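You operate a simulated robot arm through the tools that you are given. There is no shell and no other tool. Be economical: measure what you need, move in short steps, check, and stop when the job is done.

The job below is to be done with a simulated two-armed robot. You get a single attempt, and the scene is never put back.

JOB
Pick up the bottle from the top of the bottles table with one hand, pass it to the other hand and put it on the top of the testing table. Set down upright: bottle.

It is judged by the outcome, as a careful person would: the job done as asked, and still so three seconds after it is handed in. It fails if anything else is knocked over, pushed out of place, dropped, spilled or broken.

ROBOT AND FRAMES
Two 6-joint arms with two-finger grippers on one trunk, on a base that drives. Base frame: it is fixed to the floor where the robot stands at the start and does not move with it; the origin is under the middle of the robot, x ahead of it, y to its left, z up; the surface under the hand at the start is at about z = 900. Readings come in mm, degrees, newtons and seconds.
The left shoulder is at the start at [70, 176, 950], the right one opposite. With the tool pointing down near the work surface each hand reaches from about 480 to 760 mm from the robot's upright axis, wherever it stands, measured 20 degrees to its own side. Places, roughly: top of the testing table [-700, 800, 900]. Payload 2.45 kg a hand.
The tool frame of a hand sits at the grasp point between the pads (the TCP): z along the fingers, y along the line on which they close. The tips reach 26 mm beyond it. Largest opening 96 mm; the body of the gripper starts 69 mm behind the TCP.
Orientation is that of the tool frame in the base frame, as a unit quaternion [w, x, y, z]. With the fingers straight down and closing along the base's y, the tool's x points along the base's -x, its y along +y and its z along -z.

CONTROLS
- The arms move only by the tool step_arm. It takes "left_rows", "right_rows" or both (then of equal length, played together; a hand with none holds still); each is a list of rows, each a list of 3 entries, a list of its own where there are three numbers: the shift along the tool's x, y, z in cm, then the turn, a rotation vector about the tool's x, y, z in degrees, then the gripper command, from -1 (fully open) to 1 (shut), values between in proportion. In form: [[[x, y, z], [rx, ry, rz], grip], ...]. A call has 1 to 8 rows; each row shifts and turns the commanded pose from where the row before left it, along the tool's axes as they then stand. Each row takes 0.2 s and may step no farther than 50 mm and 8.6 degrees from the row before; otherwise, or with a gripper value out of range, the whole call is refused. Where a pose cannot be reached the arm comes as near as it can. A force on the tool above 40 N (or 10 N above the force at the start of the call, whichever is more), or a blocked arm, ends the call early, and 0.2 s more pass. Each finger halts on what it meets, pressing with about 44 N; the grip force reading is that of the motor and also rises with nothing between the fingers. The clock runs only during rows and for 0.2 s after the last one: add rows that do not move to give the fingers time. It gives the time, the measured TCP pose, the force on the tool (base axes), the opening and the grip force at its end, in the units of the frame above (readings bear some noise), with the torque about the TCP (base axes, N m) and any sound that the robot's microphone picked up, and new pictures: "show" is both (left out), scene, wrist or none (wrist: the cameras of the hands that moved).
- Cameras (640 x 400 px; columns grow to the right, rows downward): "scene" is now at [139.4, 24.3, 1284.8]; the picture's right is [0.28, -0.96, 0.00], its down [-0.40, -0.11, -0.91] and it looks along [0.88, 0.25, -0.41] (base axes); focal length 214 px, centre (320, 200). "left" rides on the left gripper at [82, -3, -98] in its tool frame; the picture's right is [0.04, 1.00, 0.00], its down [-0.73, 0.03, -0.68] and it looks along [-0.68, 0.03, 0.73] (tool axes); focal length 256 px, centre (320, 200). "right" rides on the right gripper at [82, 3, -98] in its tool frame; the picture's right is [-0.04, 1.00, 0.00], its down [-0.73, -0.03, -0.68] and it looks along [-0.68, -0.03, 0.73] (tool axes); focal length 256 px, centre (320, 200). There is no depth. A picture from a camera that has moved, and an enlarged one, comes with that camera's place and axes in the base frame and with its lens.
- slide_trunk(by): slides the trunk up (or, below 0, down) by that many mm; the arms and the scene camera ride with it, the base frame stays. It gives what a move gives, with no picture.
- roll_base(legs): drives the robot by 1 to 6 legs, each [ahead, left, turn to the left] in mm, mm and degrees, along the robot's own axes; the way and the turn of a leg run together, so that a leg with both is an arc; at most 1500 mm and 180 degrees a leg. The arms and the cameras ride along, it lands a little off, and it stops where it bumps. It gives what a move gives, and a new picture of the scene camera.
- head_to(pan, tilt): turns the head with the scene camera to pan (to the left, within 86 degrees either way) and tilt (down, from -29 to 69), counted from straight ahead of the robot. It gives what a move gives, and a new picture of the scene camera.
- zoom(camera, box): a new picture of the part [left, top, right, bottom] of that camera's present view, enlarged. The clock stands still meanwhile.
- job_done(): hands the job in; it is judged then, once.

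Go step by step. Nothing tells you exact positions but the pictures and the camera data: compare them with the known pose of the tool, close in by small moves and look again before you grip or let go. The budget is 120 turns and 260 pictures, counting those below and the enlarged ones. Unless the task says otherwise, let go and move clear before handing in, and close with one line.

The tools are called after "Emit:" as a command line: name --argument value ..., lists and objects as JSON in quotes. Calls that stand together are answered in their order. step_arm: Moves the arms, as the interface text tells. Its arguments: {"type":"object","properties":{"left_rows":{"type":"array"},"right_rows":{"type":"array"},"show":{"type":"string","enum":["both","scene","wrist","none"]}},"required":[]} The other tools are called the same way: slide_trunk (by) slides the trunk up or down; roll_base (legs) drives the base; head_to (pan, tilt) turns the head that bears the scene camera; zoom (camera, box) takes an enlarged picture of a part of a camera's view; job_done () hands the job in.

At the start:

```text
clock: 0.0
left_tool_pos: [590.6, 273.1, 1161.5]
left_tcp_rot: [0.001, 0.0, 1.0, 0.0]
left_force: [0.4, -0.1, -0.1]
left_wrist_torque: [0.06, 0.02, 0.0]
left_finger_gap: 95.5
left_gripper_force: 0.0
right_tool_pos: [628.7, -140.9, 1120.1]
right_tcp_rot: [0.0, 0.0, 1.0, 0.001]
right_force: [-0.9, -0.7, -0.4]
right_wrist_torque: [-0.02, -0.03, 0.03]
right_finger_gap: 96.0
right_gripper_force: 0.1
trunk travel left (down, up): [-435.0, 405.0]
robot x, y, heading: [3.2, -1.1, 0.3]
head pan, tilt: [16.0, 24.3]
```

scene: 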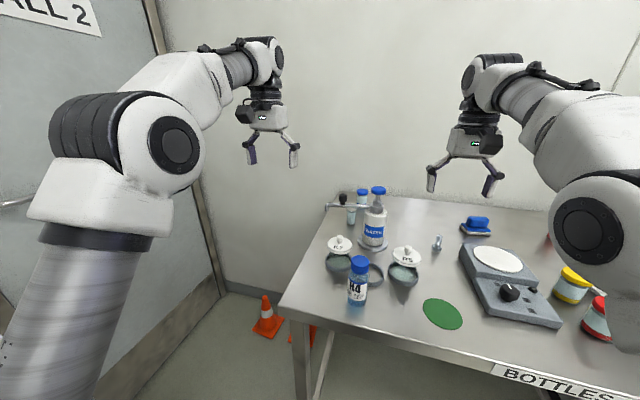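
right: 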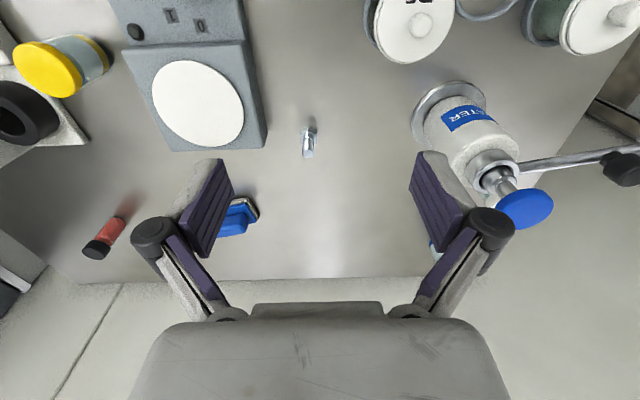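
left: 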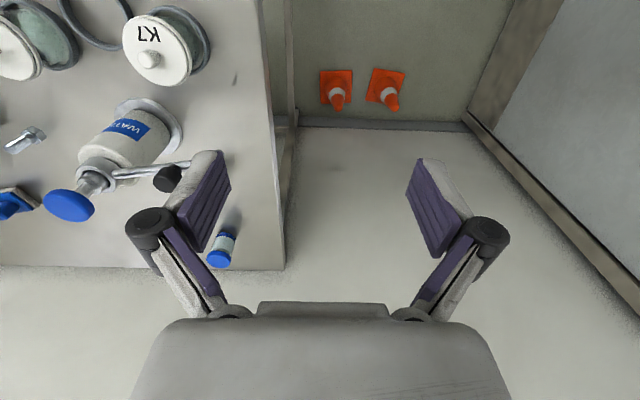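

The table ahead holds a blue-capped H4 bottle, a WATER dispenser, jars, a scale and other items. I'll zoom in to tell which one is the bottle.

Emit:
zoom --camera "scene" --box '[300, 170, 460, 330]'

Emit:
zoom --camera "scene" --box '[440, 190, 640, 400]'

```text
2.50 times, centred on (380, 250) of scene
camera zoom: at [139.4, 24.3, 1284.8], right [0.28, -0.96, 0.0], down [-0.4, -0.11, -0.91], along [0.88, 0.25, -0.41], focal length 536 px, centre (170, 75)
```

zoom: 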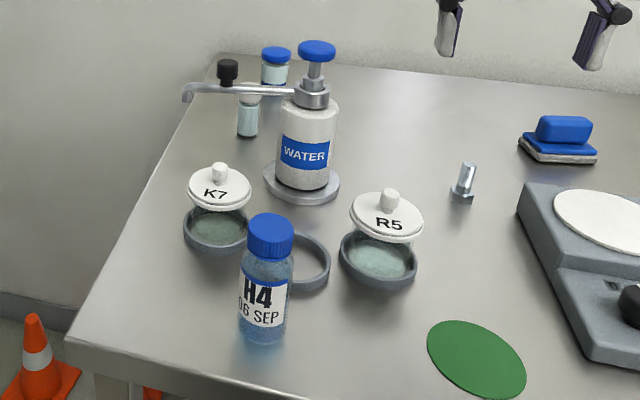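

```text
1.90 times, centred on (540, 295) of scene
camera zoom: at [139.4, 24.3, 1284.8], right [0.28, -0.96, 0.0], down [-0.4, -0.11, -0.91], along [0.88, 0.25, -0.41], focal length 408 px, centre (-99, 19)
```

zoom: 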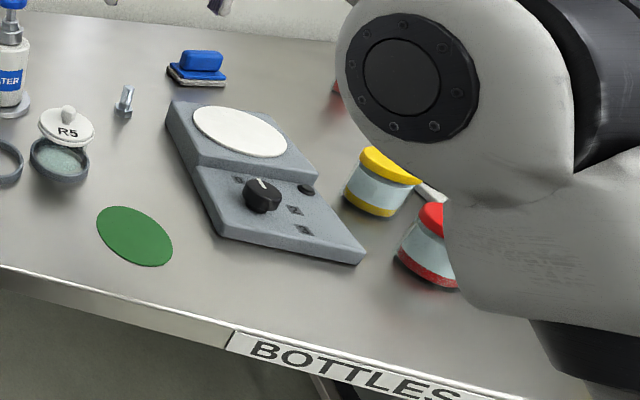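

The job's bottle is H4, at about [480, 40], roughly 110 mm tall and 42 mm wide, about 70 mm from the table's near edge. My plan is to grip it low from the side with the left hand, lift it, take it by the cap from above with the right hand, and set it down. I'll back off a little first and check that the left wrist can roll.

Emit:
roll_base --legs '[[-150, 0, 0]]'

Emit:
step_arm --left_rows '[[[0, 0, 0], [0, 0, -8.5], -1], [[0, 0, 0], [0, 0, -8.5], -1], [[0, 0, 0], [0, 0, -8.5], -1], [[0, 0, 0], [0, 0, -8.5], -1], [[0, 0, 0], [0, 0, -8.5], -1], [[0, 0, 0], [0, 0, -8.5], -1], [[0, 0, 0], [0, 0, -8.5], -1], [[0, 0, 0], [0, 0, -8.5], -1]]' --show "none"

Emit:
step_arm --left_rows '[[[0, 0, 0], [0, 0, -8.5], -1], [[0, 0, 0], [0, 0, -8.5], -1], [[0, 0, 0], [0, 0, -8.5], -1], [[0, 0, 0], [0, 0, -8.5], -1], [[0, 0, 0], [0, 0, -8.5], -1], [[0, 0, 0], [0, 0, -8.5], -1], [[0, 0, 0], [0, 0, -8.5], -1], [[0, 0, 0], [0, 0, -8.5], -1]]'

```text
clock: 1.4
left_tool_pos: [441.0, 274.0, 1160.9]
left_tcp_rot: [0.0, 0.0, 1.0, 0.0]
left_force: [-0.3, 0.1, 0.5]
left_wrist_torque: [-0.01, -0.01, -0.01]
left_finger_gap: 96.2
left_gripper_force: 0.0
right_tool_pos: [480.2, -138.8, 1120.4]
right_tcp_rot: [0.001, -0.001, 1.0, 0.001]
right_force: [-0.9, 1.1, 0.1]
right_wrist_torque: [-0.02, 0.0, 0.01]
right_finger_gap: 96.0
right_gripper_force: 0.2
trunk travel left (down, up): [-435.0, 405.0]
robot x, y, heading: [-149.2, 2.9, -0.1]
head pan, tilt: [16.0, 24.3]
camera scene: at [-10.7, 24.4, 1284.9], right [0.28, -0.96, 0.0], down [-0.4, -0.11, -0.91], along [0.88, 0.25, -0.41], focal length 214 px, centre (320, 200)
```

scene: 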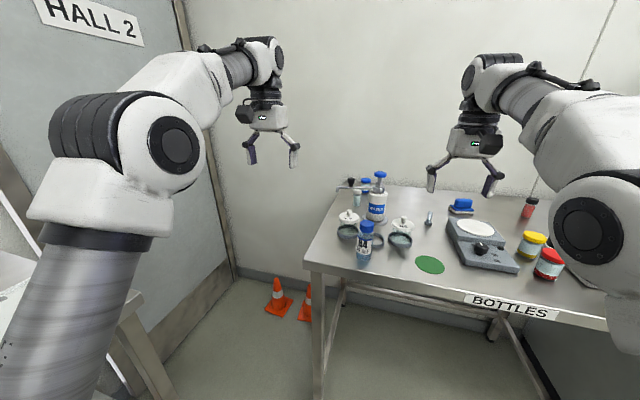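

```text
clock: 3.2
left_tool_pos: [441.1, 273.1, 1161.1]
left_tcp_rot: [0.001, -0.561, 0.828, 0.0]
left_force: [-0.2, 0.6, 0.4]
left_wrist_torque: [-0.03, -0.02, 0.0]
left_finger_gap: 96.0
left_gripper_force: 0.1
right_tool_pos: [480.4, -140.0, 1119.7]
right_tcp_rot: [0.0, -0.001, 1.0, 0.001]
right_force: [0.0, -0.6, 0.1]
right_wrist_torque: [0.02, -0.01, 0.03]
right_finger_gap: 95.9
right_gripper_force: 0.1
trunk travel left (down, up): [-435.0, 405.0]
robot x, y, heading: [-145.7, 0.4, -0.2]
head pan, tilt: [16.0, 24.3]
```

```text
clock: 5.0
left_tool_pos: [441.2, 273.3, 1160.8]
left_tcp_rot: [-0.001, 0.928, -0.373, 0.001]
left_force: [-0.6, -0.2, 0.4]
left_wrist_torque: [0.0, 0.02, -0.01]
left_finger_gap: 95.8
left_gripper_force: 0.1
right_tool_pos: [481.0, -137.9, 1120.2]
right_tcp_rot: [0.0, -0.001, 1.0, 0.001]
right_force: [0.6, 0.9, -0.1]
right_wrist_torque: [-0.01, -0.03, 0.01]
right_finger_gap: 96.2
right_gripper_force: 0.0
trunk travel left (down, up): [-435.0, 405.0]
robot x, y, heading: [-148.9, 0.7, 0.1]
head pan, tilt: [16.0, 24.3]
camera scene: at [-10.0, 24.4, 1284.8], right [0.28, -0.96, 0.0], down [-0.4, -0.11, -0.91], along [0.88, 0.25, -0.41], focal length 214 px, centre (320, 200)
camera left: at [501.1, 219.2, 1258.5], right [-0.66, -0.75, 0.0], down [-0.55, 0.49, 0.68], along [-0.51, 0.45, -0.73], focal length 256 px, centre (320, 200)
```

scene: 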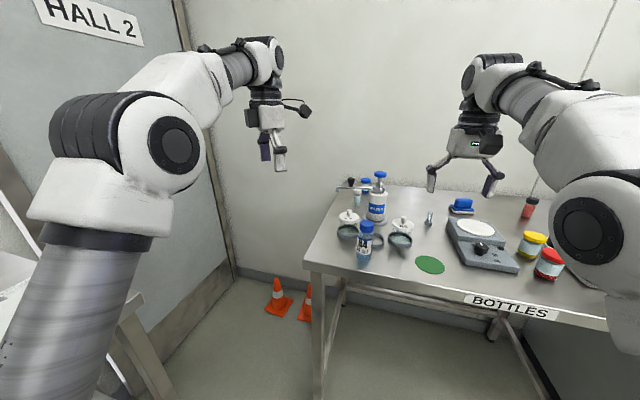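
left: 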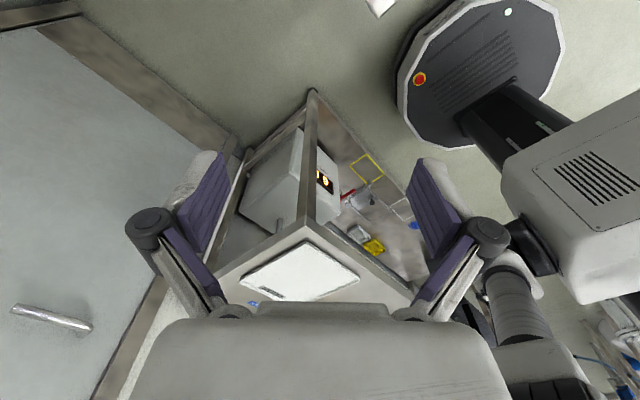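

The roll works, and the camera boom shows clearly as a physical part on the upper side. I'll now tilt the left hand to about 15° below horizontal and zoom on the bottle again.

Emit:
step_arm --left_rows '[[[0, 0, 0], [0, 8.3, 0], -1], [[0, 0, 0], [0, 8.3, 0], -1], [[0, 0, 0], [0, 8.3, 0], -1], [[0, 0, 0], [0, 8.3, 0], -1], [[0, 0, 0], [0, 8.3, 0], -1], [[0, 0, 0], [0, 8.3, 0], -1], [[0, 0, 0], [0, 8.3, 0], -1], [[0, 0, 0], [0, 8.3, 0], -1]]'

Emit:
zoom --camera "scene" --box '[310, 170, 470, 300]'

```text
clock: 6.8
left_tool_pos: [459.0, 274.7, 1159.2]
left_tcp_rot: [0.205, 0.775, -0.313, 0.509]
left_force: [0.6, 0.4, -0.5]
left_wrist_torque: [-0.01, 0.0, 0.0]
left_finger_gap: 95.9
left_gripper_force: 0.0
left hand out of reach, approached as far as the arm can: row 7, 8
right_tool_pos: [480.0, -139.0, 1120.7]
right_tcp_rot: [0.0, -0.001, 1.0, 0.0]
right_force: [0.2, 0.8, 0.1]
right_wrist_torque: [0.01, 0.0, 0.01]
right_finger_gap: 96.0
right_gripper_force: 0.1
trunk travel left (down, up): [-435.0, 405.0]
robot x, y, heading: [-149.3, -0.5, -0.3]
head pan, tilt: [16.0, 24.3]
camera scene: at [-10.2, 25.3, 1284.8], right [0.28, -0.96, 0.0], down [-0.4, -0.11, -0.91], along [0.88, 0.25, -0.41], focal length 214 px, centre (320, 200)
camera left: at [418.7, 317.6, 1272.2], right [-0.68, -0.73, 0.04], down [-0.68, 0.61, -0.4], along [0.27, -0.3, -0.91], focal length 256 px, centre (320, 200)
```

scene: 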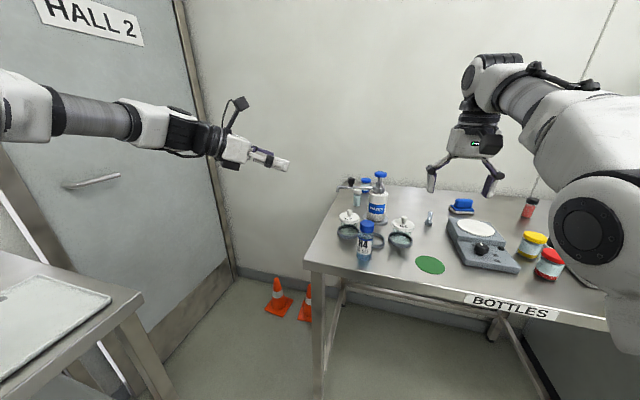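
left: 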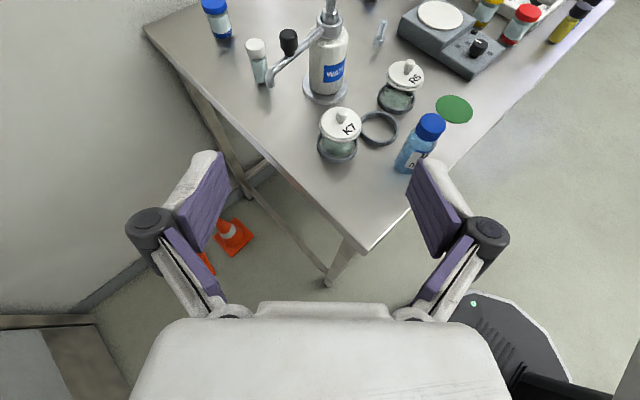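

```text
3.08 times, centred on (390, 235) of scene
camera zoom: at [-10.2, 25.3, 1284.8], right [0.28, -0.96, 0.0], down [-0.4, -0.11, -0.91], along [0.88, 0.25, -0.41], focal length 660 px, centre (105, 92)
```

zoom: 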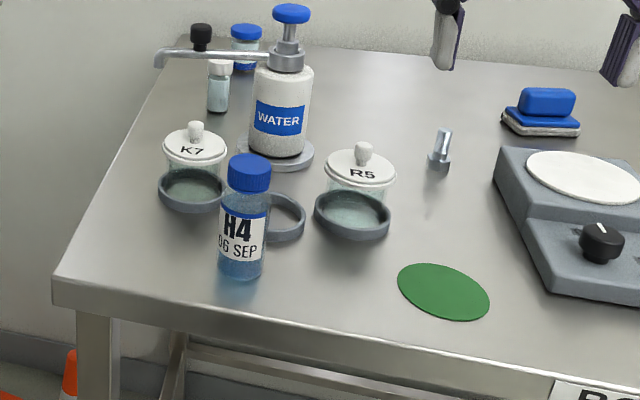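

Two views agree on the bottle being at about [481, 41], roughly 106 mm tall. I'll bring the left hand to a standoff about 130 mm behind it along the finger axis.

Emit:
step_arm --left_rows '[[[-2.63, 2.78, 2.67], [0, 0, 0], -0.7], [[-2.63, 2.78, 2.67], [0, 0, 0], -0.7], [[-2.63, 2.78, 2.67], [0, 0, 0], -0.7], [[-2.63, 2.78, 2.67], [0, 0, 0], -0.7], [[-2.63, 2.78, 2.67], [0, 0, 0], -0.7], [[0, 0, 0], [0, 0, 0], -0.7]]'

```text
clock: 8.2
left_tool_pos: [413.2, 125.7, 985.6]
left_tcp_rot: [0.204, 0.776, -0.312, 0.509]
left_force: [-0.7, 0.3, 0.2]
left_wrist_torque: [-0.02, 0.01, 0.0]
left_finger_gap: 81.6
left_gripper_force: 0.0
right_tool_pos: [479.4, -137.4, 1120.8]
right_tcp_rot: [0.001, -0.001, 1.0, 0.0]
right_force: [0.0, -0.9, 0.7]
right_wrist_torque: [-0.04, -0.05, -0.02]
right_finger_gap: 96.0
right_gripper_force: 0.0
trunk travel left (down, up): [-435.0, 405.0]
robot x, y, heading: [-147.3, 2.7, -0.3]
head pan, tilt: [16.0, 24.3]
camera scene: at [-10.6, 25.5, 1284.9], right [0.28, -0.96, 0.0], down [-0.4, -0.11, -0.91], along [0.88, 0.25, -0.41], focal length 214 px, centre (320, 200)
camera left: at [371.5, 168.2, 1098.0], right [-0.68, -0.73, 0.04], down [-0.68, 0.61, -0.4], along [0.27, -0.3, -0.91], focal length 256 px, centre (320, 200)
```

scene: 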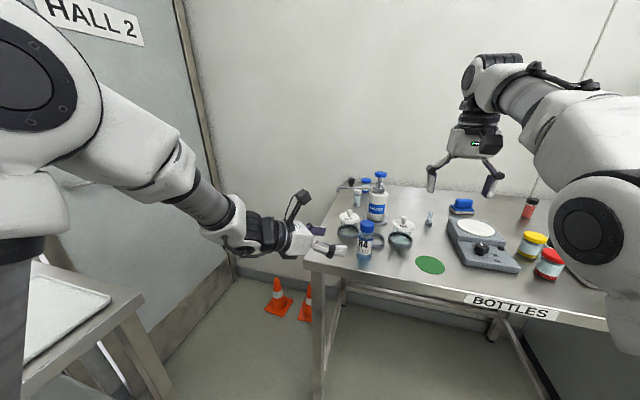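
left: 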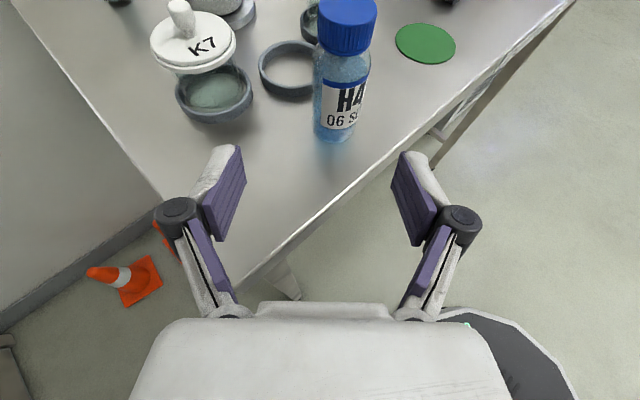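

The bottle is about 105 mm ahead and 15 mm toward tool +y. I'll center on it and move most of the way in, then check.

Emit:
step_arm --left_rows '[[[-0.4, 1.53, 1.0], [0, 0, 0], -0.7], [[0, 0, 3], [0, 0, 0], -0.7], [[0, 0, 2.5], [0, 0, 0], -0.7], [[0, 0, 0], [0, 0, 0], -0.7]]'

Emit:
zoom --camera "scene" --box '[290, 190, 430, 290]'

```text
clock: 9.2
left_tool_pos: [444.4, 74.5, 955.2]
left_tcp_rot: [0.205, 0.775, -0.314, 0.508]
left_force: [0.4, 0.2, 0.1]
left_wrist_torque: [-0.02, 0.02, -0.04]
left_finger_gap: 81.5
left_gripper_force: 0.2
right_tool_pos: [479.0, -138.3, 1120.9]
right_tcp_rot: [0.001, -0.001, 1.0, 0.0]
right_force: [-0.4, 0.1, -0.1]
right_wrist_torque: [0.0, -0.02, 0.01]
right_finger_gap: 95.9
right_gripper_force: 0.2
trunk travel left (down, up): [-435.0, 405.0]
robot x, y, heading: [-147.6, 0.8, -0.4]
head pan, tilt: [16.0, 24.3]
camera scene: at [-10.5, 24.8, 1284.9], right [0.28, -0.96, 0.0], down [-0.4, -0.11, -0.91], along [0.88, 0.25, -0.41], focal length 214 px, centre (320, 200)
camera left: at [403.6, 116.7, 1068.5], right [-0.68, -0.73, 0.04], down [-0.68, 0.61, -0.4], along [0.27, -0.3, -0.92], focal length 256 px, centre (320, 200)
```

scene: 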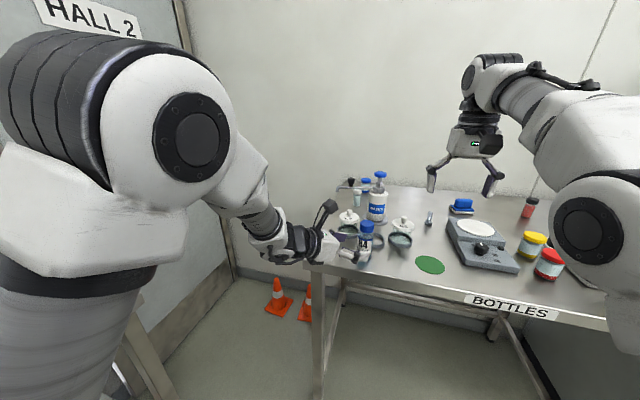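
left: 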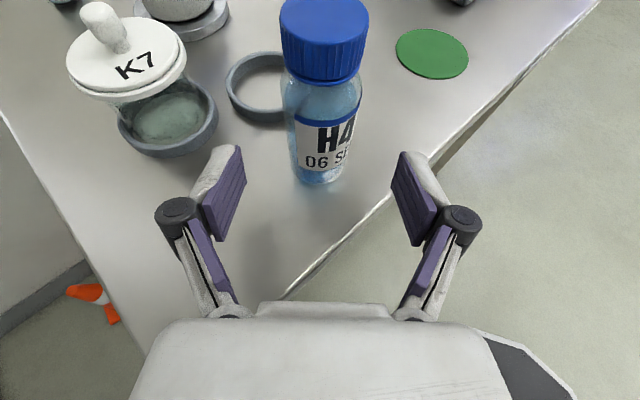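

```text
4.00 times, centred on (360, 240) of scene
camera zoom: at [-10.5, 24.8, 1284.9], right [0.28, -0.96, 0.0], down [-0.4, -0.11, -0.91], along [0.88, 0.25, -0.41], focal length 858 px, centre (160, 40)
```

zoom: 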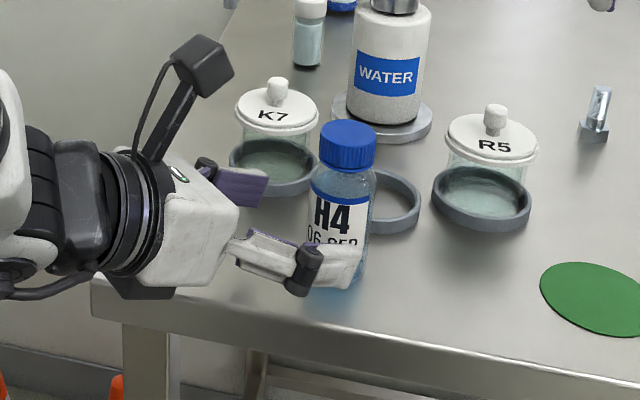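

The bottle is lined up between the fingers, with K7 and the ring clear. I'll go in the last 48 mm and close gently.

Emit:
step_arm --left_rows '[[[0, 0, 2.4], [0, 0, 0], -0.7], [[0.1, 0, 2.4], [0, 0, 0], -0.7], [[0, 0, 0], [0, 0, 0], -0.7]]'

Emit:
zoom --camera "scene" --box '[290, 190, 430, 290]'

```text
clock: 10.0
left_tool_pos: [475.6, 44.4, 936.4]
left_tcp_rot: [0.206, 0.775, -0.314, 0.509]
left_force: [0.3, -0.1, -0.6]
left_wrist_torque: [0.01, 0.02, 0.01]
left_finger_gap: 81.7
left_gripper_force: 0.1
right_tool_pos: [479.6, -139.0, 1121.0]
right_tcp_rot: [0.001, -0.001, 1.0, 0.0]
right_force: [-0.4, -0.2, -0.5]
right_wrist_torque: [0.01, -0.04, 0.02]
right_finger_gap: 96.0
right_gripper_force: 0.1
trunk travel left (down, up): [-435.0, 405.0]
robot x, y, heading: [-149.8, 3.9, -0.0]
head pan, tilt: [16.0, 24.3]
camera scene: at [-10.5, 24.6, 1284.9], right [0.28, -0.96, 0.0], down [-0.4, -0.11, -0.91], along [0.88, 0.25, -0.41], focal length 214 px, centre (320, 200)
camera left: at [435.9, 86.0, 1049.8], right [-0.68, -0.73, 0.04], down [-0.68, 0.61, -0.4], along [0.27, -0.3, -0.92], focal length 256 px, centre (320, 200)
```

scene: 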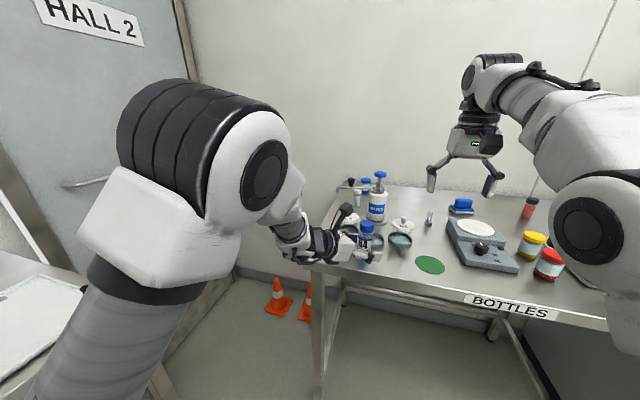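
left: 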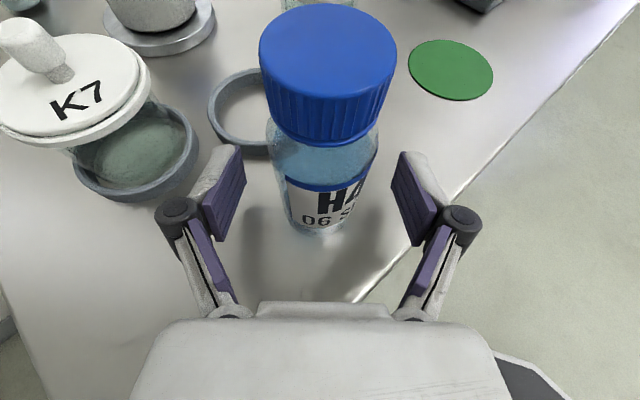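

```text
4.00 times, centred on (360, 240) of scene
camera zoom: at [-10.5, 24.6, 1284.9], right [0.28, -0.96, 0.0], down [-0.4, -0.11, -0.91], along [0.88, 0.25, -0.41], focal length 858 px, centre (160, 40)
```

zoom: 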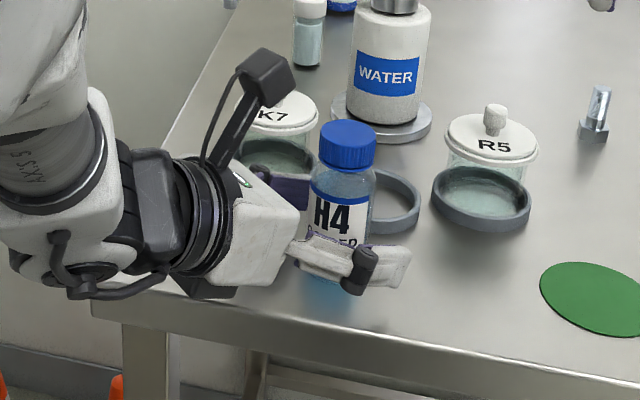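

The TCP sits on the bottle's axis at about 36 mm height. I'll close now.

Emit:
step_arm --left_rows '[[[0, 0, 0], [0, 0, 0], -0.2], [[0, 0, 0], [0, 0, 0], 0], [[0, 0, 0], [0, 0, 0], 0.15], [[0, 0, 0], [0, 0, 0], 0.6], [[0, 0, 0], [0, 0, 0], 1], [[0, 0, 0], [0, 0, 0], 1]]' --show "wrist"

```text
clock: 11.4
left_tool_pos: [476.7, 44.2, 935.2]
left_tcp_rot: [0.204, 0.776, -0.313, 0.509]
left_force: [-0.3, -0.3, 0.6]
left_wrist_torque: [0.01, 0.03, -0.02]
left_finger_gap: 39.6
left_gripper_force: 44.0
right_tool_pos: [480.1, -139.2, 1120.8]
right_tcp_rot: [0.0, 0.0, 1.0, 0.0]
right_force: [0.8, 0.3, -0.6]
right_wrist_torque: [0.02, 0.0, 0.01]
right_finger_gap: 96.1
right_gripper_force: 0.0
trunk travel left (down, up): [-435.0, 405.0]
robot x, y, heading: [-151.5, -1.0, -0.0]
head pan, tilt: [16.0, 24.3]
camera left: at [436.1, 85.9, 1049.6], right [-0.68, -0.73, 0.04], down [-0.68, 0.61, -0.4], along [0.27, -0.3, -0.92], focal length 256 px, centre (320, 200)
```

left: 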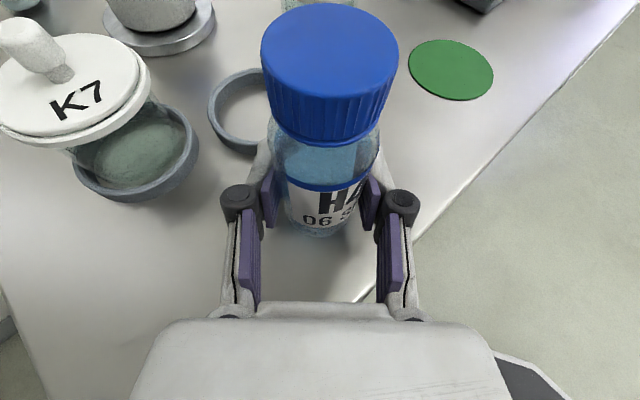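

The grip holds at 39.6 mm and 44 N. I'll lift straight up 120 mm.

Emit:
step_arm --left_rows '[[[0.92, 0, -0.4], [0, 0, 0], 1], [[2.75, 0, -1.19], [0, 0, 0], 1], [[3.67, 0, -1.59], [0, 0, 0], 1], [[3.67, 0, -1.59], [0, 0, 0], 1], [[0, 0, 0], [0, 0, 0], 1]]'

```text
clock: 12.6
left_tool_pos: [476.5, 43.4, 1056.9]
left_tcp_rot: [0.204, 0.776, -0.313, 0.508]
left_force: [0.0, 0.0, -0.9]
left_wrist_torque: [0.02, -0.02, 0.01]
left_finger_gap: 39.6
left_gripper_force: 44.0
right_tool_pos: [480.2, -138.3, 1120.1]
right_tcp_rot: [0.001, -0.001, 1.0, 0.002]
right_force: [0.7, 0.0, -0.7]
right_wrist_torque: [0.0, 0.02, 0.01]
right_finger_gap: 95.8
right_gripper_force: 0.0
trunk travel left (down, up): [-435.0, 405.0]
robot x, y, heading: [-149.8, 0.4, -0.0]
head pan, tilt: [16.0, 24.3]
camera scene: at [-9.2, 24.3, 1284.7], right [0.28, -0.96, 0.0], down [-0.4, -0.11, -0.91], along [0.88, 0.25, -0.41], focal length 214 px, centre (320, 200)
camera left: at [436.0, 85.7, 1170.0], right [-0.68, -0.73, 0.04], down [-0.68, 0.61, -0.4], along [0.27, -0.3, -0.92], focal length 256 px, centre (320, 200)
```

scene: 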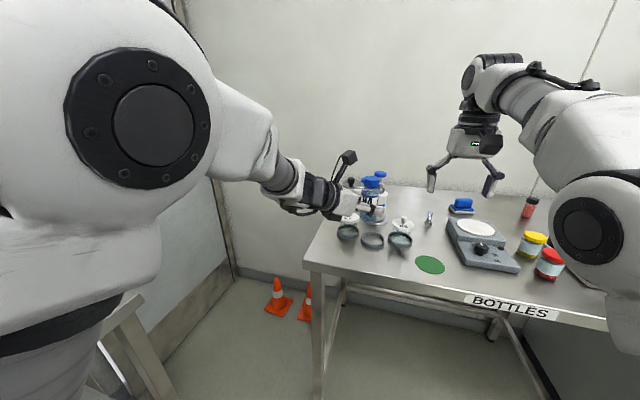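
left: 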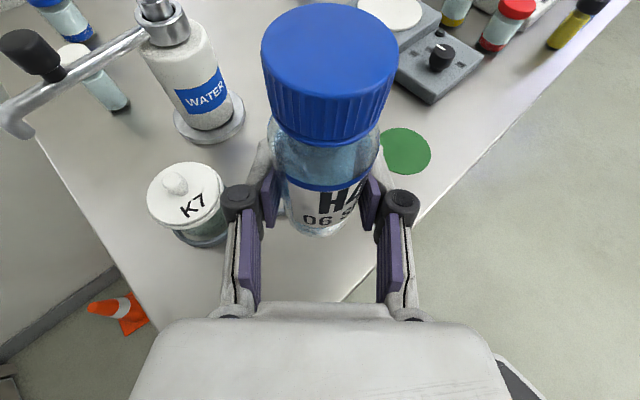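

The bottle is clear of the table and upright. Next I'll raise the right hand and roll it about 136°, so its camera boom ends up on the side away from the left hand.

Emit:
step_arm --right_rows '[[[0, 0, -3], [0, 0, -8.5], -1], [[0, 0, -3], [0, 0, -8.5], -1], [[0, 0, -3], [0, 0, -8.5], -1], [[0, 0, -3], [0, 0, -8.5], -1], [[0, 0, 0], [0, 0, -8.5], -1], [[0, 0, 0], [0, 0, -8.5], -1], [[0, 0, 0], [0, 0, -8.5], -1], [[0, 0, 0], [0, 0, -8.5], -1]]' --show "none"

Emit:
step_arm --right_rows '[[[0, 0, 0], [0, 0, -8.5], -1], [[0, 0, 0], [0, 0, -8.5], -1], [[0, 0, 0], [0, 0, -8.5], -1], [[0, 0, 0], [0, 0, -8.5], -1], [[0, 0, 0], [0, 0, -8.5], -1], [[0, 0, 0], [0, 0, -8.5], -1], [[0, 0, 0], [0, 0, -8.5], -1], [[0, 0, 0], [0, 0, -8.5], -1]]'

```text
clock: 14.4
left_tool_pos: [476.8, 42.3, 1057.2]
left_tcp_rot: [0.205, 0.775, -0.314, 0.508]
left_force: [0.5, 0.7, 0.0]
left_wrist_torque: [-0.03, 0.01, -0.01]
left_finger_gap: 39.3
left_gripper_force: 44.0
right_tool_pos: [422.6, -152.0, 1191.6]
right_tcp_rot: [0.001, -0.56, 0.829, 0.001]
right_force: [0.7, -0.1, 0.9]
right_wrist_torque: [0.0, -0.05, 0.0]
right_finger_gap: 96.0
right_gripper_force: 0.1
right hand out of reach, approached as far as the arm can: row 1, 2, 3, 4
trunk travel left (down, up): [-435.0, 405.0]
robot x, y, heading: [-147.5, 2.6, -0.1]
head pan, tilt: [16.0, 24.3]
```

```text
clock: 16.2
left_tool_pos: [474.6, 43.6, 1056.1]
left_tcp_rot: [0.205, 0.775, -0.313, 0.509]
left_force: [0.3, 0.7, -0.3]
left_wrist_torque: [0.01, 0.05, 0.03]
left_finger_gap: 39.7
left_gripper_force: 44.8
right_tool_pos: [422.3, -152.0, 1192.6]
right_tcp_rot: [-0.001, 0.928, -0.372, 0.0]
right_force: [-0.3, -0.8, 1.0]
right_wrist_torque: [0.05, -0.02, 0.0]
right_finger_gap: 95.9
right_gripper_force: 0.1
trunk travel left (down, up): [-435.0, 405.0]
robot x, y, heading: [-148.1, 2.9, 0.3]
head pan, tilt: [16.0, 24.3]
camera scene: at [-10.0, 24.3, 1284.8], right [0.28, -0.96, 0.0], down [-0.4, -0.11, -0.91], along [0.88, 0.25, -0.41], focal length 214 px, centre (320, 200)
camera right: at [480.5, -210.6, 1291.2], right [-0.72, -0.69, 0.0], down [-0.51, 0.53, 0.68], along [-0.47, 0.49, -0.73], focal length 256 px, centre (320, 200)
```

scene: 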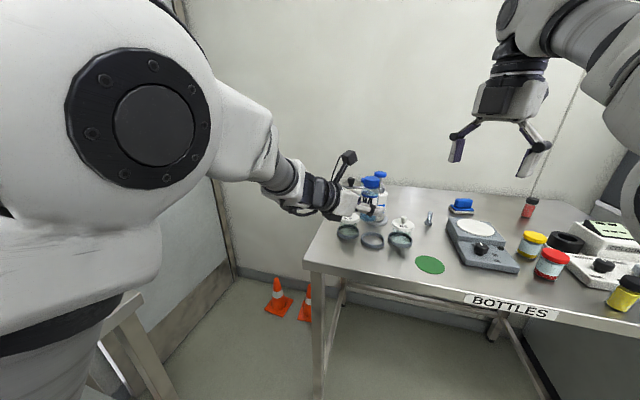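
right: 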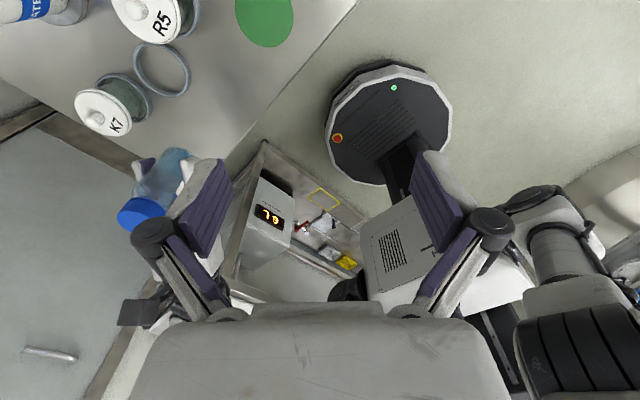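

The right arm can't get above the bottle where it is now. I'll bring the bottle nearer the robot and a little lower, to about [380, -20, 1010].

Emit:
step_arm --left_rows '[[[-1.77, 3.73, -0.15], [0, 0, 0], 1], [[-1.77, 3.73, -0.15], [0, 0, 0], 1], [[-1.77, 3.73, -0.15], [0, 0, 0], 1], [[0, 0, 0], [0, 0, 0], 1]]'

```text
clock: 17.2
left_tool_pos: [399.4, 32.5, 1019.3]
left_tcp_rot: [0.223, 0.777, -0.296, 0.509]
left_force: [0.2, 0.1, -0.6]
left_wrist_torque: [0.01, -0.02, 0.03]
left_finger_gap: 39.6
left_gripper_force: 43.9
left hand out of reach, approached as far as the arm can: row 2, 3
right_tool_pos: [423.6, -152.0, 1192.1]
right_tcp_rot: [-0.001, 0.927, -0.374, 0.001]
right_force: [-0.3, -0.3, -0.2]
right_wrist_torque: [0.02, 0.02, -0.02]
right_finger_gap: 95.9
right_gripper_force: 0.1
trunk travel left (down, up): [-435.0, 405.0]
robot x, y, heading: [-150.9, -1.6, -0.1]
head pan, tilt: [16.0, 24.3]
camera scene: at [-9.3, 24.0, 1287.0], right [0.27, -0.96, 0.0], down [-0.38, -0.11, -0.92], along [0.89, 0.25, -0.39], focal length 214 px, centre (320, 200)
camera left: at [361.4, 79.9, 1131.1], right [-0.68, -0.73, 0.08], down [-0.69, 0.59, -0.42], along [0.26, -0.34, -0.91], focal length 256 px, centre (320, 200)
```

scene: 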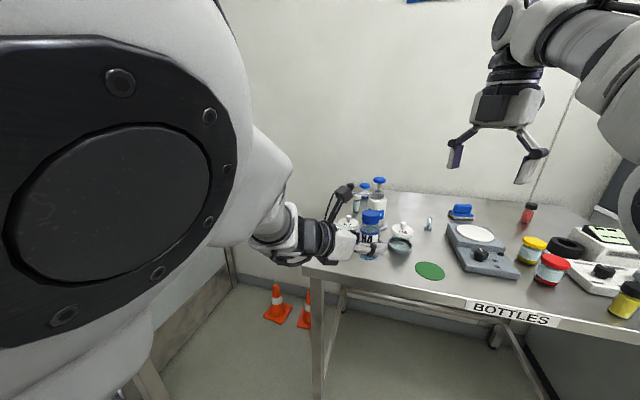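
left: 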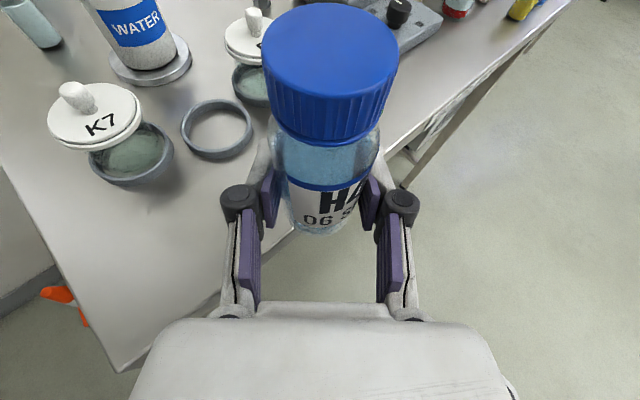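

The left arm is folded too tightly here and seems to have nudged the head, so I'll yaw the left hand about 40° around the bottle. The fingers will then point to the robot's right, which opens the elbow and moves the wrist out.

Emit:
step_arm --left_rows '[[[1.0, 0, 1.5], [0, 0, 2.8], 1], [[0, 0, 0], [-7.4, 0, 3.06], 1], [[0, 0, 0], [-7.4, 0, 3.06], 1], [[0, 0, 0], [-7.4, 0, 3.06], 1], [[0, 0, 0], [-7.4, 0, 3.06], 1], [[0, 0, 0], [-7.4, 0, 3.06], 1], [[0, 0, 0], [0, 0, 0], 1]]'

```text
clock: 18.8
left_tool_pos: [412.1, 18.8, 1024.9]
left_tcp_rot: [0.356, 0.616, -0.575, 0.403]
left_force: [-0.3, -0.1, -0.7]
left_wrist_torque: [0.01, -0.02, 0.03]
left_finger_gap: 39.4
left_gripper_force: 44.5
left hand out of reach, approached as far as the arm can: row 1
right_tool_pos: [422.3, -150.2, 1193.2]
right_tcp_rot: [0.0, 0.927, -0.375, 0.0]
right_force: [-0.3, 0.3, 0.2]
right_wrist_torque: [0.02, -0.02, 0.02]
right_finger_gap: 96.2
right_gripper_force: 0.1
trunk travel left (down, up): [-435.0, 405.0]
robot x, y, heading: [-146.6, -0.7, -0.1]
head pan, tilt: [16.0, 24.3]
camera scene: at [-10.6, 24.2, 1284.9], right [0.28, -0.96, 0.0], down [-0.4, -0.11, -0.91], along [0.88, 0.25, -0.41], focal length 214 px, centre (320, 200)
camera left: at [406.6, 72.5, 1137.8], right [-0.99, -0.1, 0.01], down [-0.1, 0.92, -0.38], along [0.03, -0.38, -0.93], focal length 256 px, centre (320, 200)
```

scene: 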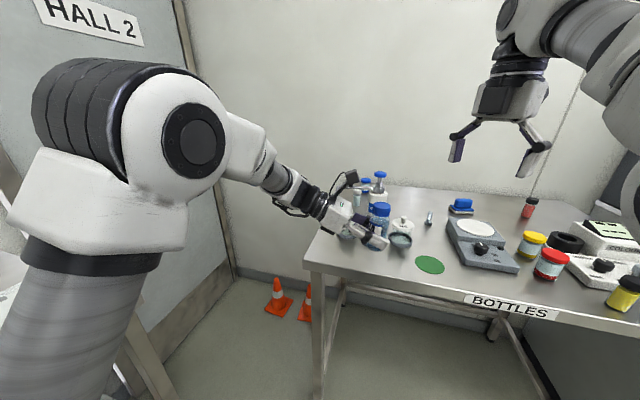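
left: 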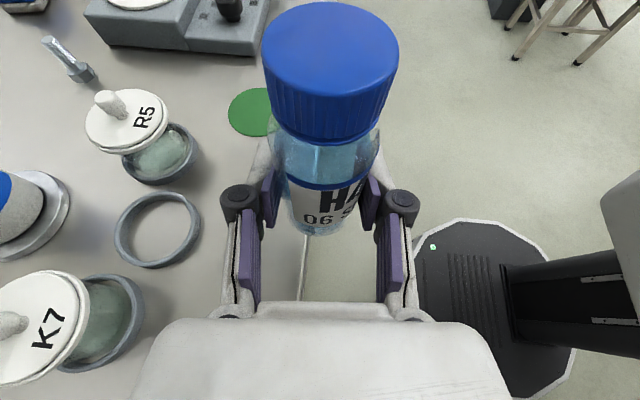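

The left hand is now comfortable and the bottle upright. I'll shift it to about [385, -25, 1010] while turning the right hand to match.

Emit:
step_arm --left_rows '[[[0.22, 1.55, 2.2], [0, 0, 0], 1], [[0.22, 1.55, 2.2], [0, 0, 0], 1], [[0, 0, 0], [0, 0, 0], 1], [[0, 0, 0], [0, 0, 0], 1], [[0, 0, 0], [0, 0, 0], 1], [[0, 0, 0], [0, 0, 0], 1]]' --right_rows '[[[0, 0, 0], [0, 0, 8.1], -1], [[0, 0, 0], [0, 0, 8.1], -1], [[0, 0, 0], [0, 0, 8.1], -1], [[0, 0, 0], [0, 0, 8.1], -1], [[0, 0, 0], [0, 0, 8.1], -1], [[0, 0, 0], [0, 0, 0], -1]]'

```text
clock: 20.2
left_tool_pos: [385.3, -27.0, 1007.4]
left_tcp_rot: [0.356, 0.617, -0.576, 0.402]
left_force: [-0.8, -0.3, -1.0]
left_wrist_torque: [0.01, -0.01, 0.01]
left_finger_gap: 39.6
left_gripper_force: 44.7
right_tool_pos: [423.6, -152.4, 1192.9]
right_tcp_rot: [-0.001, 0.74, -0.673, -0.001]
right_force: [0.3, 0.6, -0.5]
right_wrist_torque: [-0.01, 0.01, 0.01]
right_finger_gap: 96.1
right_gripper_force: 0.0
trunk travel left (down, up): [-435.0, 405.0]
robot x, y, heading: [-152.2, -0.7, 0.1]
head pan, tilt: [16.0, 24.3]
camera scene: at [-10.0, 24.2, 1284.8], right [0.28, -0.96, 0.0], down [-0.4, -0.11, -0.91], along [0.88, 0.25, -0.41], focal length 214 px, centre (320, 200)
camera right: at [428.7, -233.3, 1291.0], right [-1.0, -0.06, 0.0], down [-0.04, 0.73, 0.68], along [-0.04, 0.68, -0.73], focal length 256 px, centre (320, 200)
camera left: at [380.4, 28.5, 1122.0], right [-0.99, -0.1, 0.01], down [-0.1, 0.92, -0.38], along [0.03, -0.38, -0.93], focal length 256 px, centre (320, 200)
```

scene: 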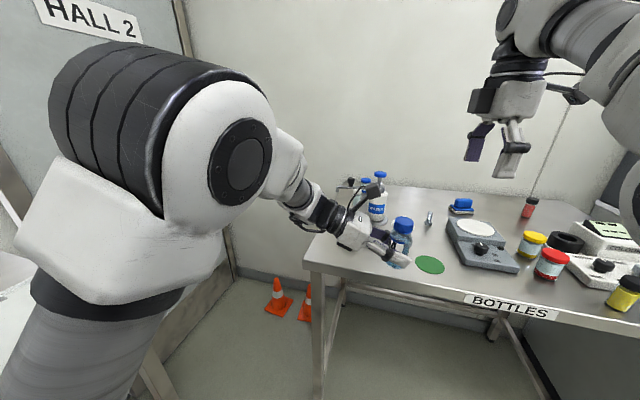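
right: 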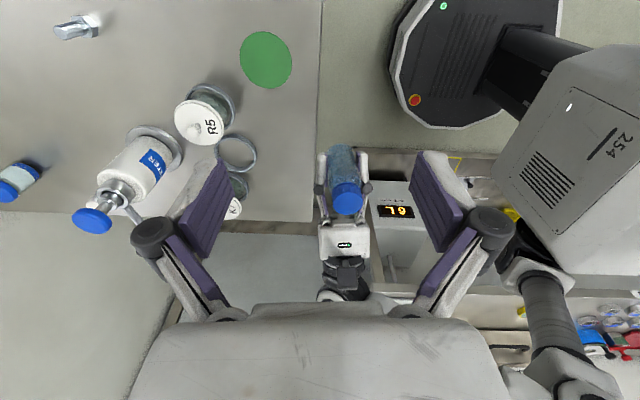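
left: 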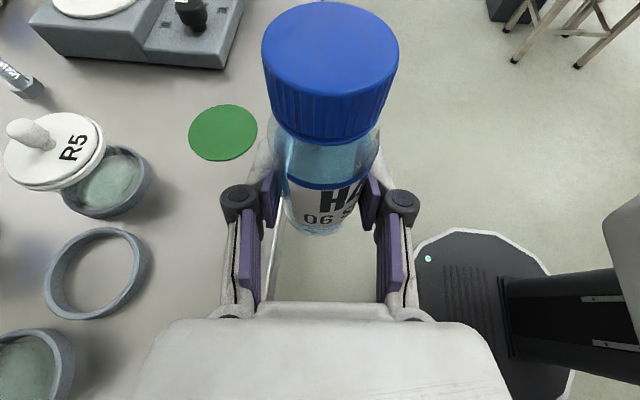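

The cap is at about [385, -30], with its top at z ≈ 1078. I'll bring the right hand above it at z ≈ 1165 and check clearance to the left camera boom.

Emit:
step_arm --right_rows '[[[-4.15, 0.9, 0.93], [0, 0, 0], -1], [[-4.15, 0.9, 0.93], [0, 0, 0], -1], [[-4.15, 0.9, 0.93], [0, 0, 0], -1], [[0, 0, 0], [0, 0, 0], -1]]'

Emit:
zoom --camera "scene" --box '[300, 110, 500, 290]'

```text
clock: 21.2
left_tool_pos: [385.8, -26.6, 1007.5]
left_tcp_rot: [0.356, 0.618, -0.575, 0.402]
left_force: [0.4, 0.1, -1.0]
left_wrist_torque: [0.03, 0.04, 0.02]
left_finger_gap: 39.6
left_gripper_force: 44.2
right_tool_pos: [387.1, -39.7, 1168.4]
right_tcp_rot: [-0.008, 0.737, -0.676, -0.006]
right_force: [0.4, 0.0, -0.2]
right_wrist_torque: [0.01, -0.03, 0.01]
right_finger_gap: 95.7
right_gripper_force: 0.0
trunk travel left (down, up): [-435.0, 405.0]
robot x, y, heading: [-149.4, -0.6, 0.2]
head pan, tilt: [16.0, 24.3]
camera scene: at [-9.8, 23.6, 1284.8], right [0.28, -0.96, 0.0], down [-0.4, -0.11, -0.91], along [0.88, 0.25, -0.41], focal length 214 px, centre (320, 200)
camera right: at [392.2, -122.7, 1265.8], right [-1.0, -0.05, 0.0], down [-0.03, 0.72, 0.69], along [-0.03, 0.69, -0.72], focal length 256 px, centre (320, 200)
```

scene: 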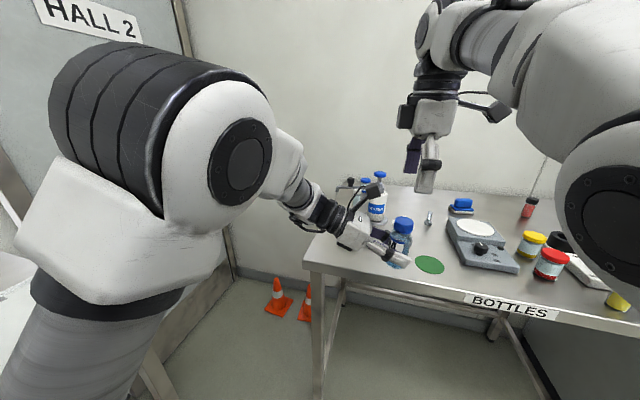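
right: 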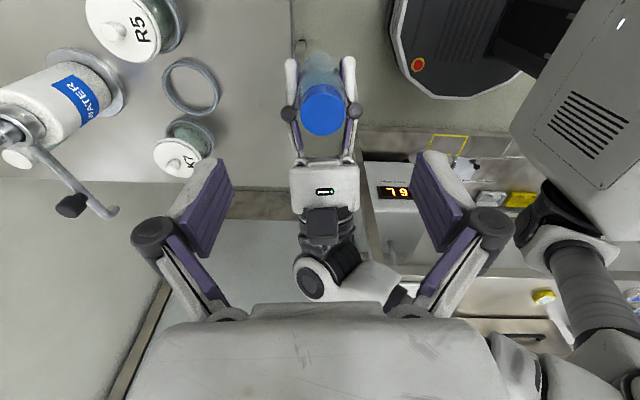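

```text
2.22 times, centred on (400, 200) of scene
camera zoom: at [-9.8, 23.6, 1284.8], right [0.28, -0.96, 0.0], down [-0.4, -0.11, -0.91], along [0.88, 0.25, -0.41], focal length 477 px, centre (142, 200)
```

zoom: 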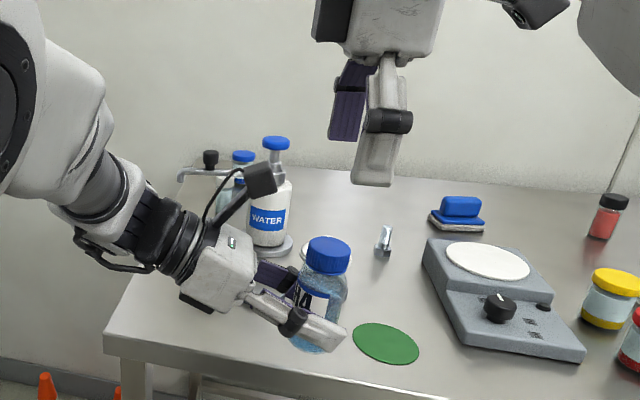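

Emit:
zoom --camera "right" --box '[270, 30, 380, 150]'

Emit:
zoom --camera "left" --box '[230, 0, 430, 240]'

```text
3.33 times, centred on (325, 90) of right
camera zoom: at [392.2, -122.7, 1265.8], right [-1.0, -0.05, 0.0], down [-0.03, 0.72, 0.69], along [-0.03, 0.69, -0.72], focal length 853 px, centre (303, 567)
```

zoom: 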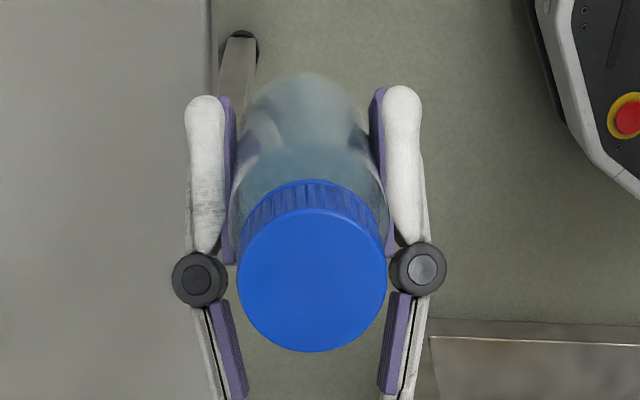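

```text
1.67 times, centred on (330, 120) of left
camera zoom: at [380.6, 28.0, 1121.9], right [-0.99, -0.1, 0.01], down [-0.1, 0.92, -0.38], along [0.03, -0.38, -0.93], focal length 427 px, centre (303, 333)
```

zoom: 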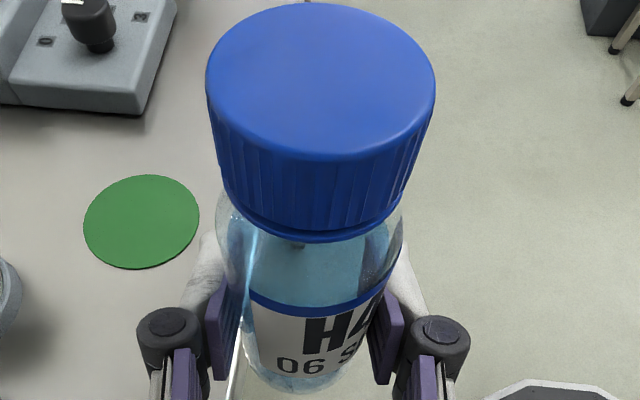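

The cap top triangulates to [385, -33, 1075], with a diameter of about 35 mm. I'll come down partway and check the centering.

Emit:
step_arm --right_rows '[[[-0.5, 0.14, 2.0], [0, 0, 0], -0.5], [[0, 0, 3.0], [0, 0, 0], -0.5], [[0, 0, 0], [0, 0, 0], -0.5]]'

Emit:
zoom --camera "scene" --box '[320, 130, 480, 280]'

```text
clock: 22.0
left_tool_pos: [385.6, -24.6, 1007.3]
left_tcp_rot: [0.356, 0.617, -0.575, 0.402]
left_force: [0.8, 0.5, -1.5]
left_wrist_torque: [0.0, 0.01, 0.02]
left_finger_gap: 39.5
left_gripper_force: 44.2
right_tool_pos: [388.7, -43.5, 1124.3]
right_tcp_rot: [-0.019, 0.733, -0.68, -0.019]
right_force: [1.8, -0.1, 0.5]
right_wrist_torque: [0.0, -0.02, -0.01]
right_finger_gap: 71.7
right_gripper_force: 0.1
trunk travel left (down, up): [-435.0, 405.0]
robot x, y, heading: [-147.4, -1.6, -0.0]
head pan, tilt: [16.0, 24.3]
camera scene: at [-10.1, 24.4, 1284.8], right [0.28, -0.96, 0.0], down [-0.4, -0.11, -0.91], along [0.88, 0.25, -0.41], focal length 214 px, centre (320, 200)
camera right: at [392.2, -130.7, 1218.8], right [-1.0, -0.03, 0.0], down [-0.02, 0.7, 0.72], along [-0.02, 0.72, -0.7], focal length 256 px, centre (320, 200)
```

scene: 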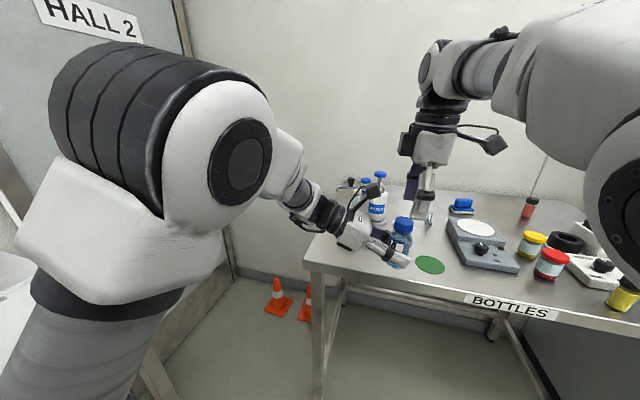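
right: 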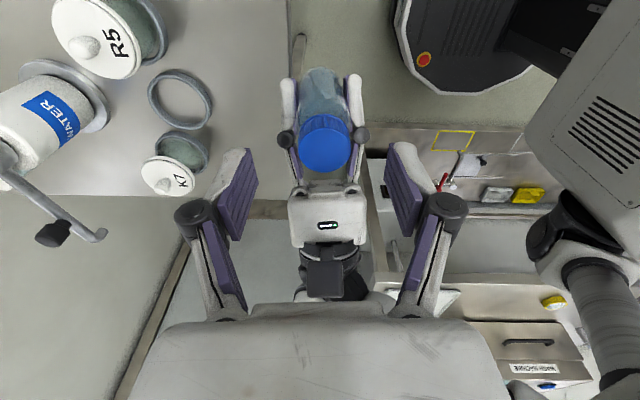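

```text
2.67 times, centred on (400, 205) of scene
camera zoom: at [-10.1, 24.4, 1284.8], right [0.28, -0.96, 0.0], down [-0.4, -0.11, -0.91], along [0.88, 0.25, -0.41], focal length 572 px, centre (107, 187)
```

zoom: 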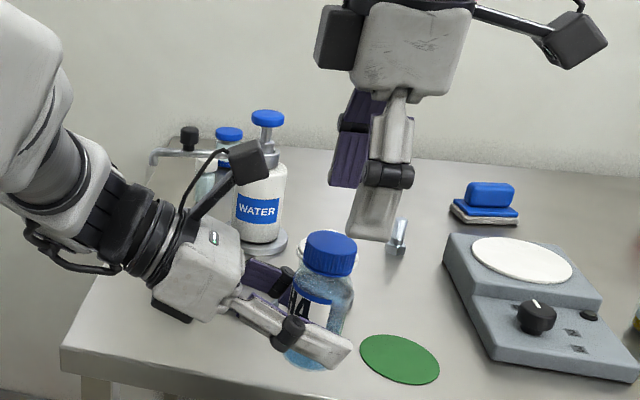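

The right hand is coming out about 10 mm short in y with a 3° tilt, so something may be resisting that arm. I'll turn the head to look at its elbow and shoulder.

Emit:
head_to --pan -35 --tilt 10

Emit:
head_to --pan 0 --tilt 10

```text
clock: 23.2
left_tool_pos: [385.5, -25.4, 1008.0]
left_tcp_rot: [0.357, 0.617, -0.575, 0.402]
left_force: [-0.2, 0.4, -0.3]
left_wrist_torque: [0.0, -0.01, 0.03]
left_finger_gap: 39.4
left_gripper_force: 44.2
right_tool_pos: [386.8, -43.5, 1129.1]
right_tcp_rot: [-0.021, 0.733, -0.68, -0.016]
right_force: [-0.3, 1.1, -0.8]
right_wrist_torque: [-0.01, 0.05, -0.01]
right_finger_gap: 72.2
right_gripper_force: 0.1
trunk travel left (down, up): [-435.0, 405.0]
robot x, y, heading: [-149.4, -0.1, -0.2]
head pan, tilt: [-35.0, 10.0]
camera scene: at [-22.5, -54.4, 1308.0], right [-0.57, -0.82, 0.0], down [-0.14, 0.1, -0.98], along [0.81, -0.56, -0.17], focal length 214 px, centre (320, 200)
```

scene: 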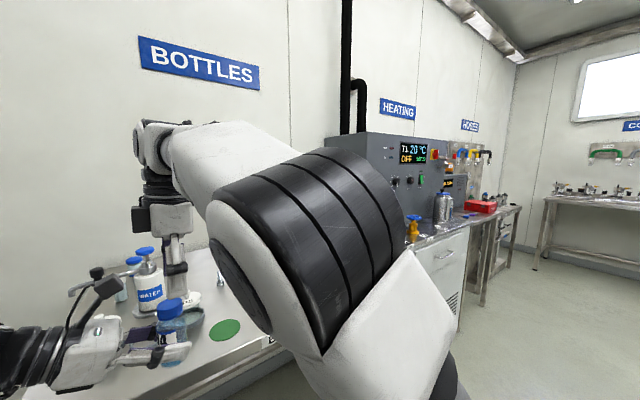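

```text
clock: 24.2
left_tool_pos: [386.7, -25.8, 1007.2]
left_tcp_rot: [0.356, 0.617, -0.575, 0.403]
left_force: [-0.8, 0.6, -1.0]
left_wrist_torque: [-0.02, 0.0, 0.01]
left_finger_gap: 39.5
left_gripper_force: 44.1
right_tool_pos: [387.2, -43.3, 1127.7]
right_tcp_rot: [-0.02, 0.733, -0.68, -0.016]
right_force: [-0.1, 0.2, 0.1]
right_wrist_torque: [0.03, 0.02, 0.01]
right_finger_gap: 71.9
right_gripper_force: 0.0
trunk travel left (down, up): [-435.0, 405.0]
robot x, y, heading: [-150.0, 0.0, 0.1]
head pan, tilt: [0.0, 10.0]
camera scene: at [-5.7, -1.2, 1308.0], right [0.0, -1.0, 0.0], down [-0.17, 0.0, -0.98], along [0.98, 0.0, -0.17], focal length 214 px, centre (320, 200)
```

scene: 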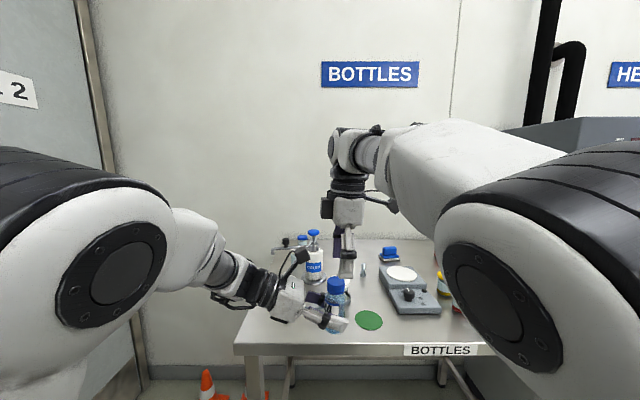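

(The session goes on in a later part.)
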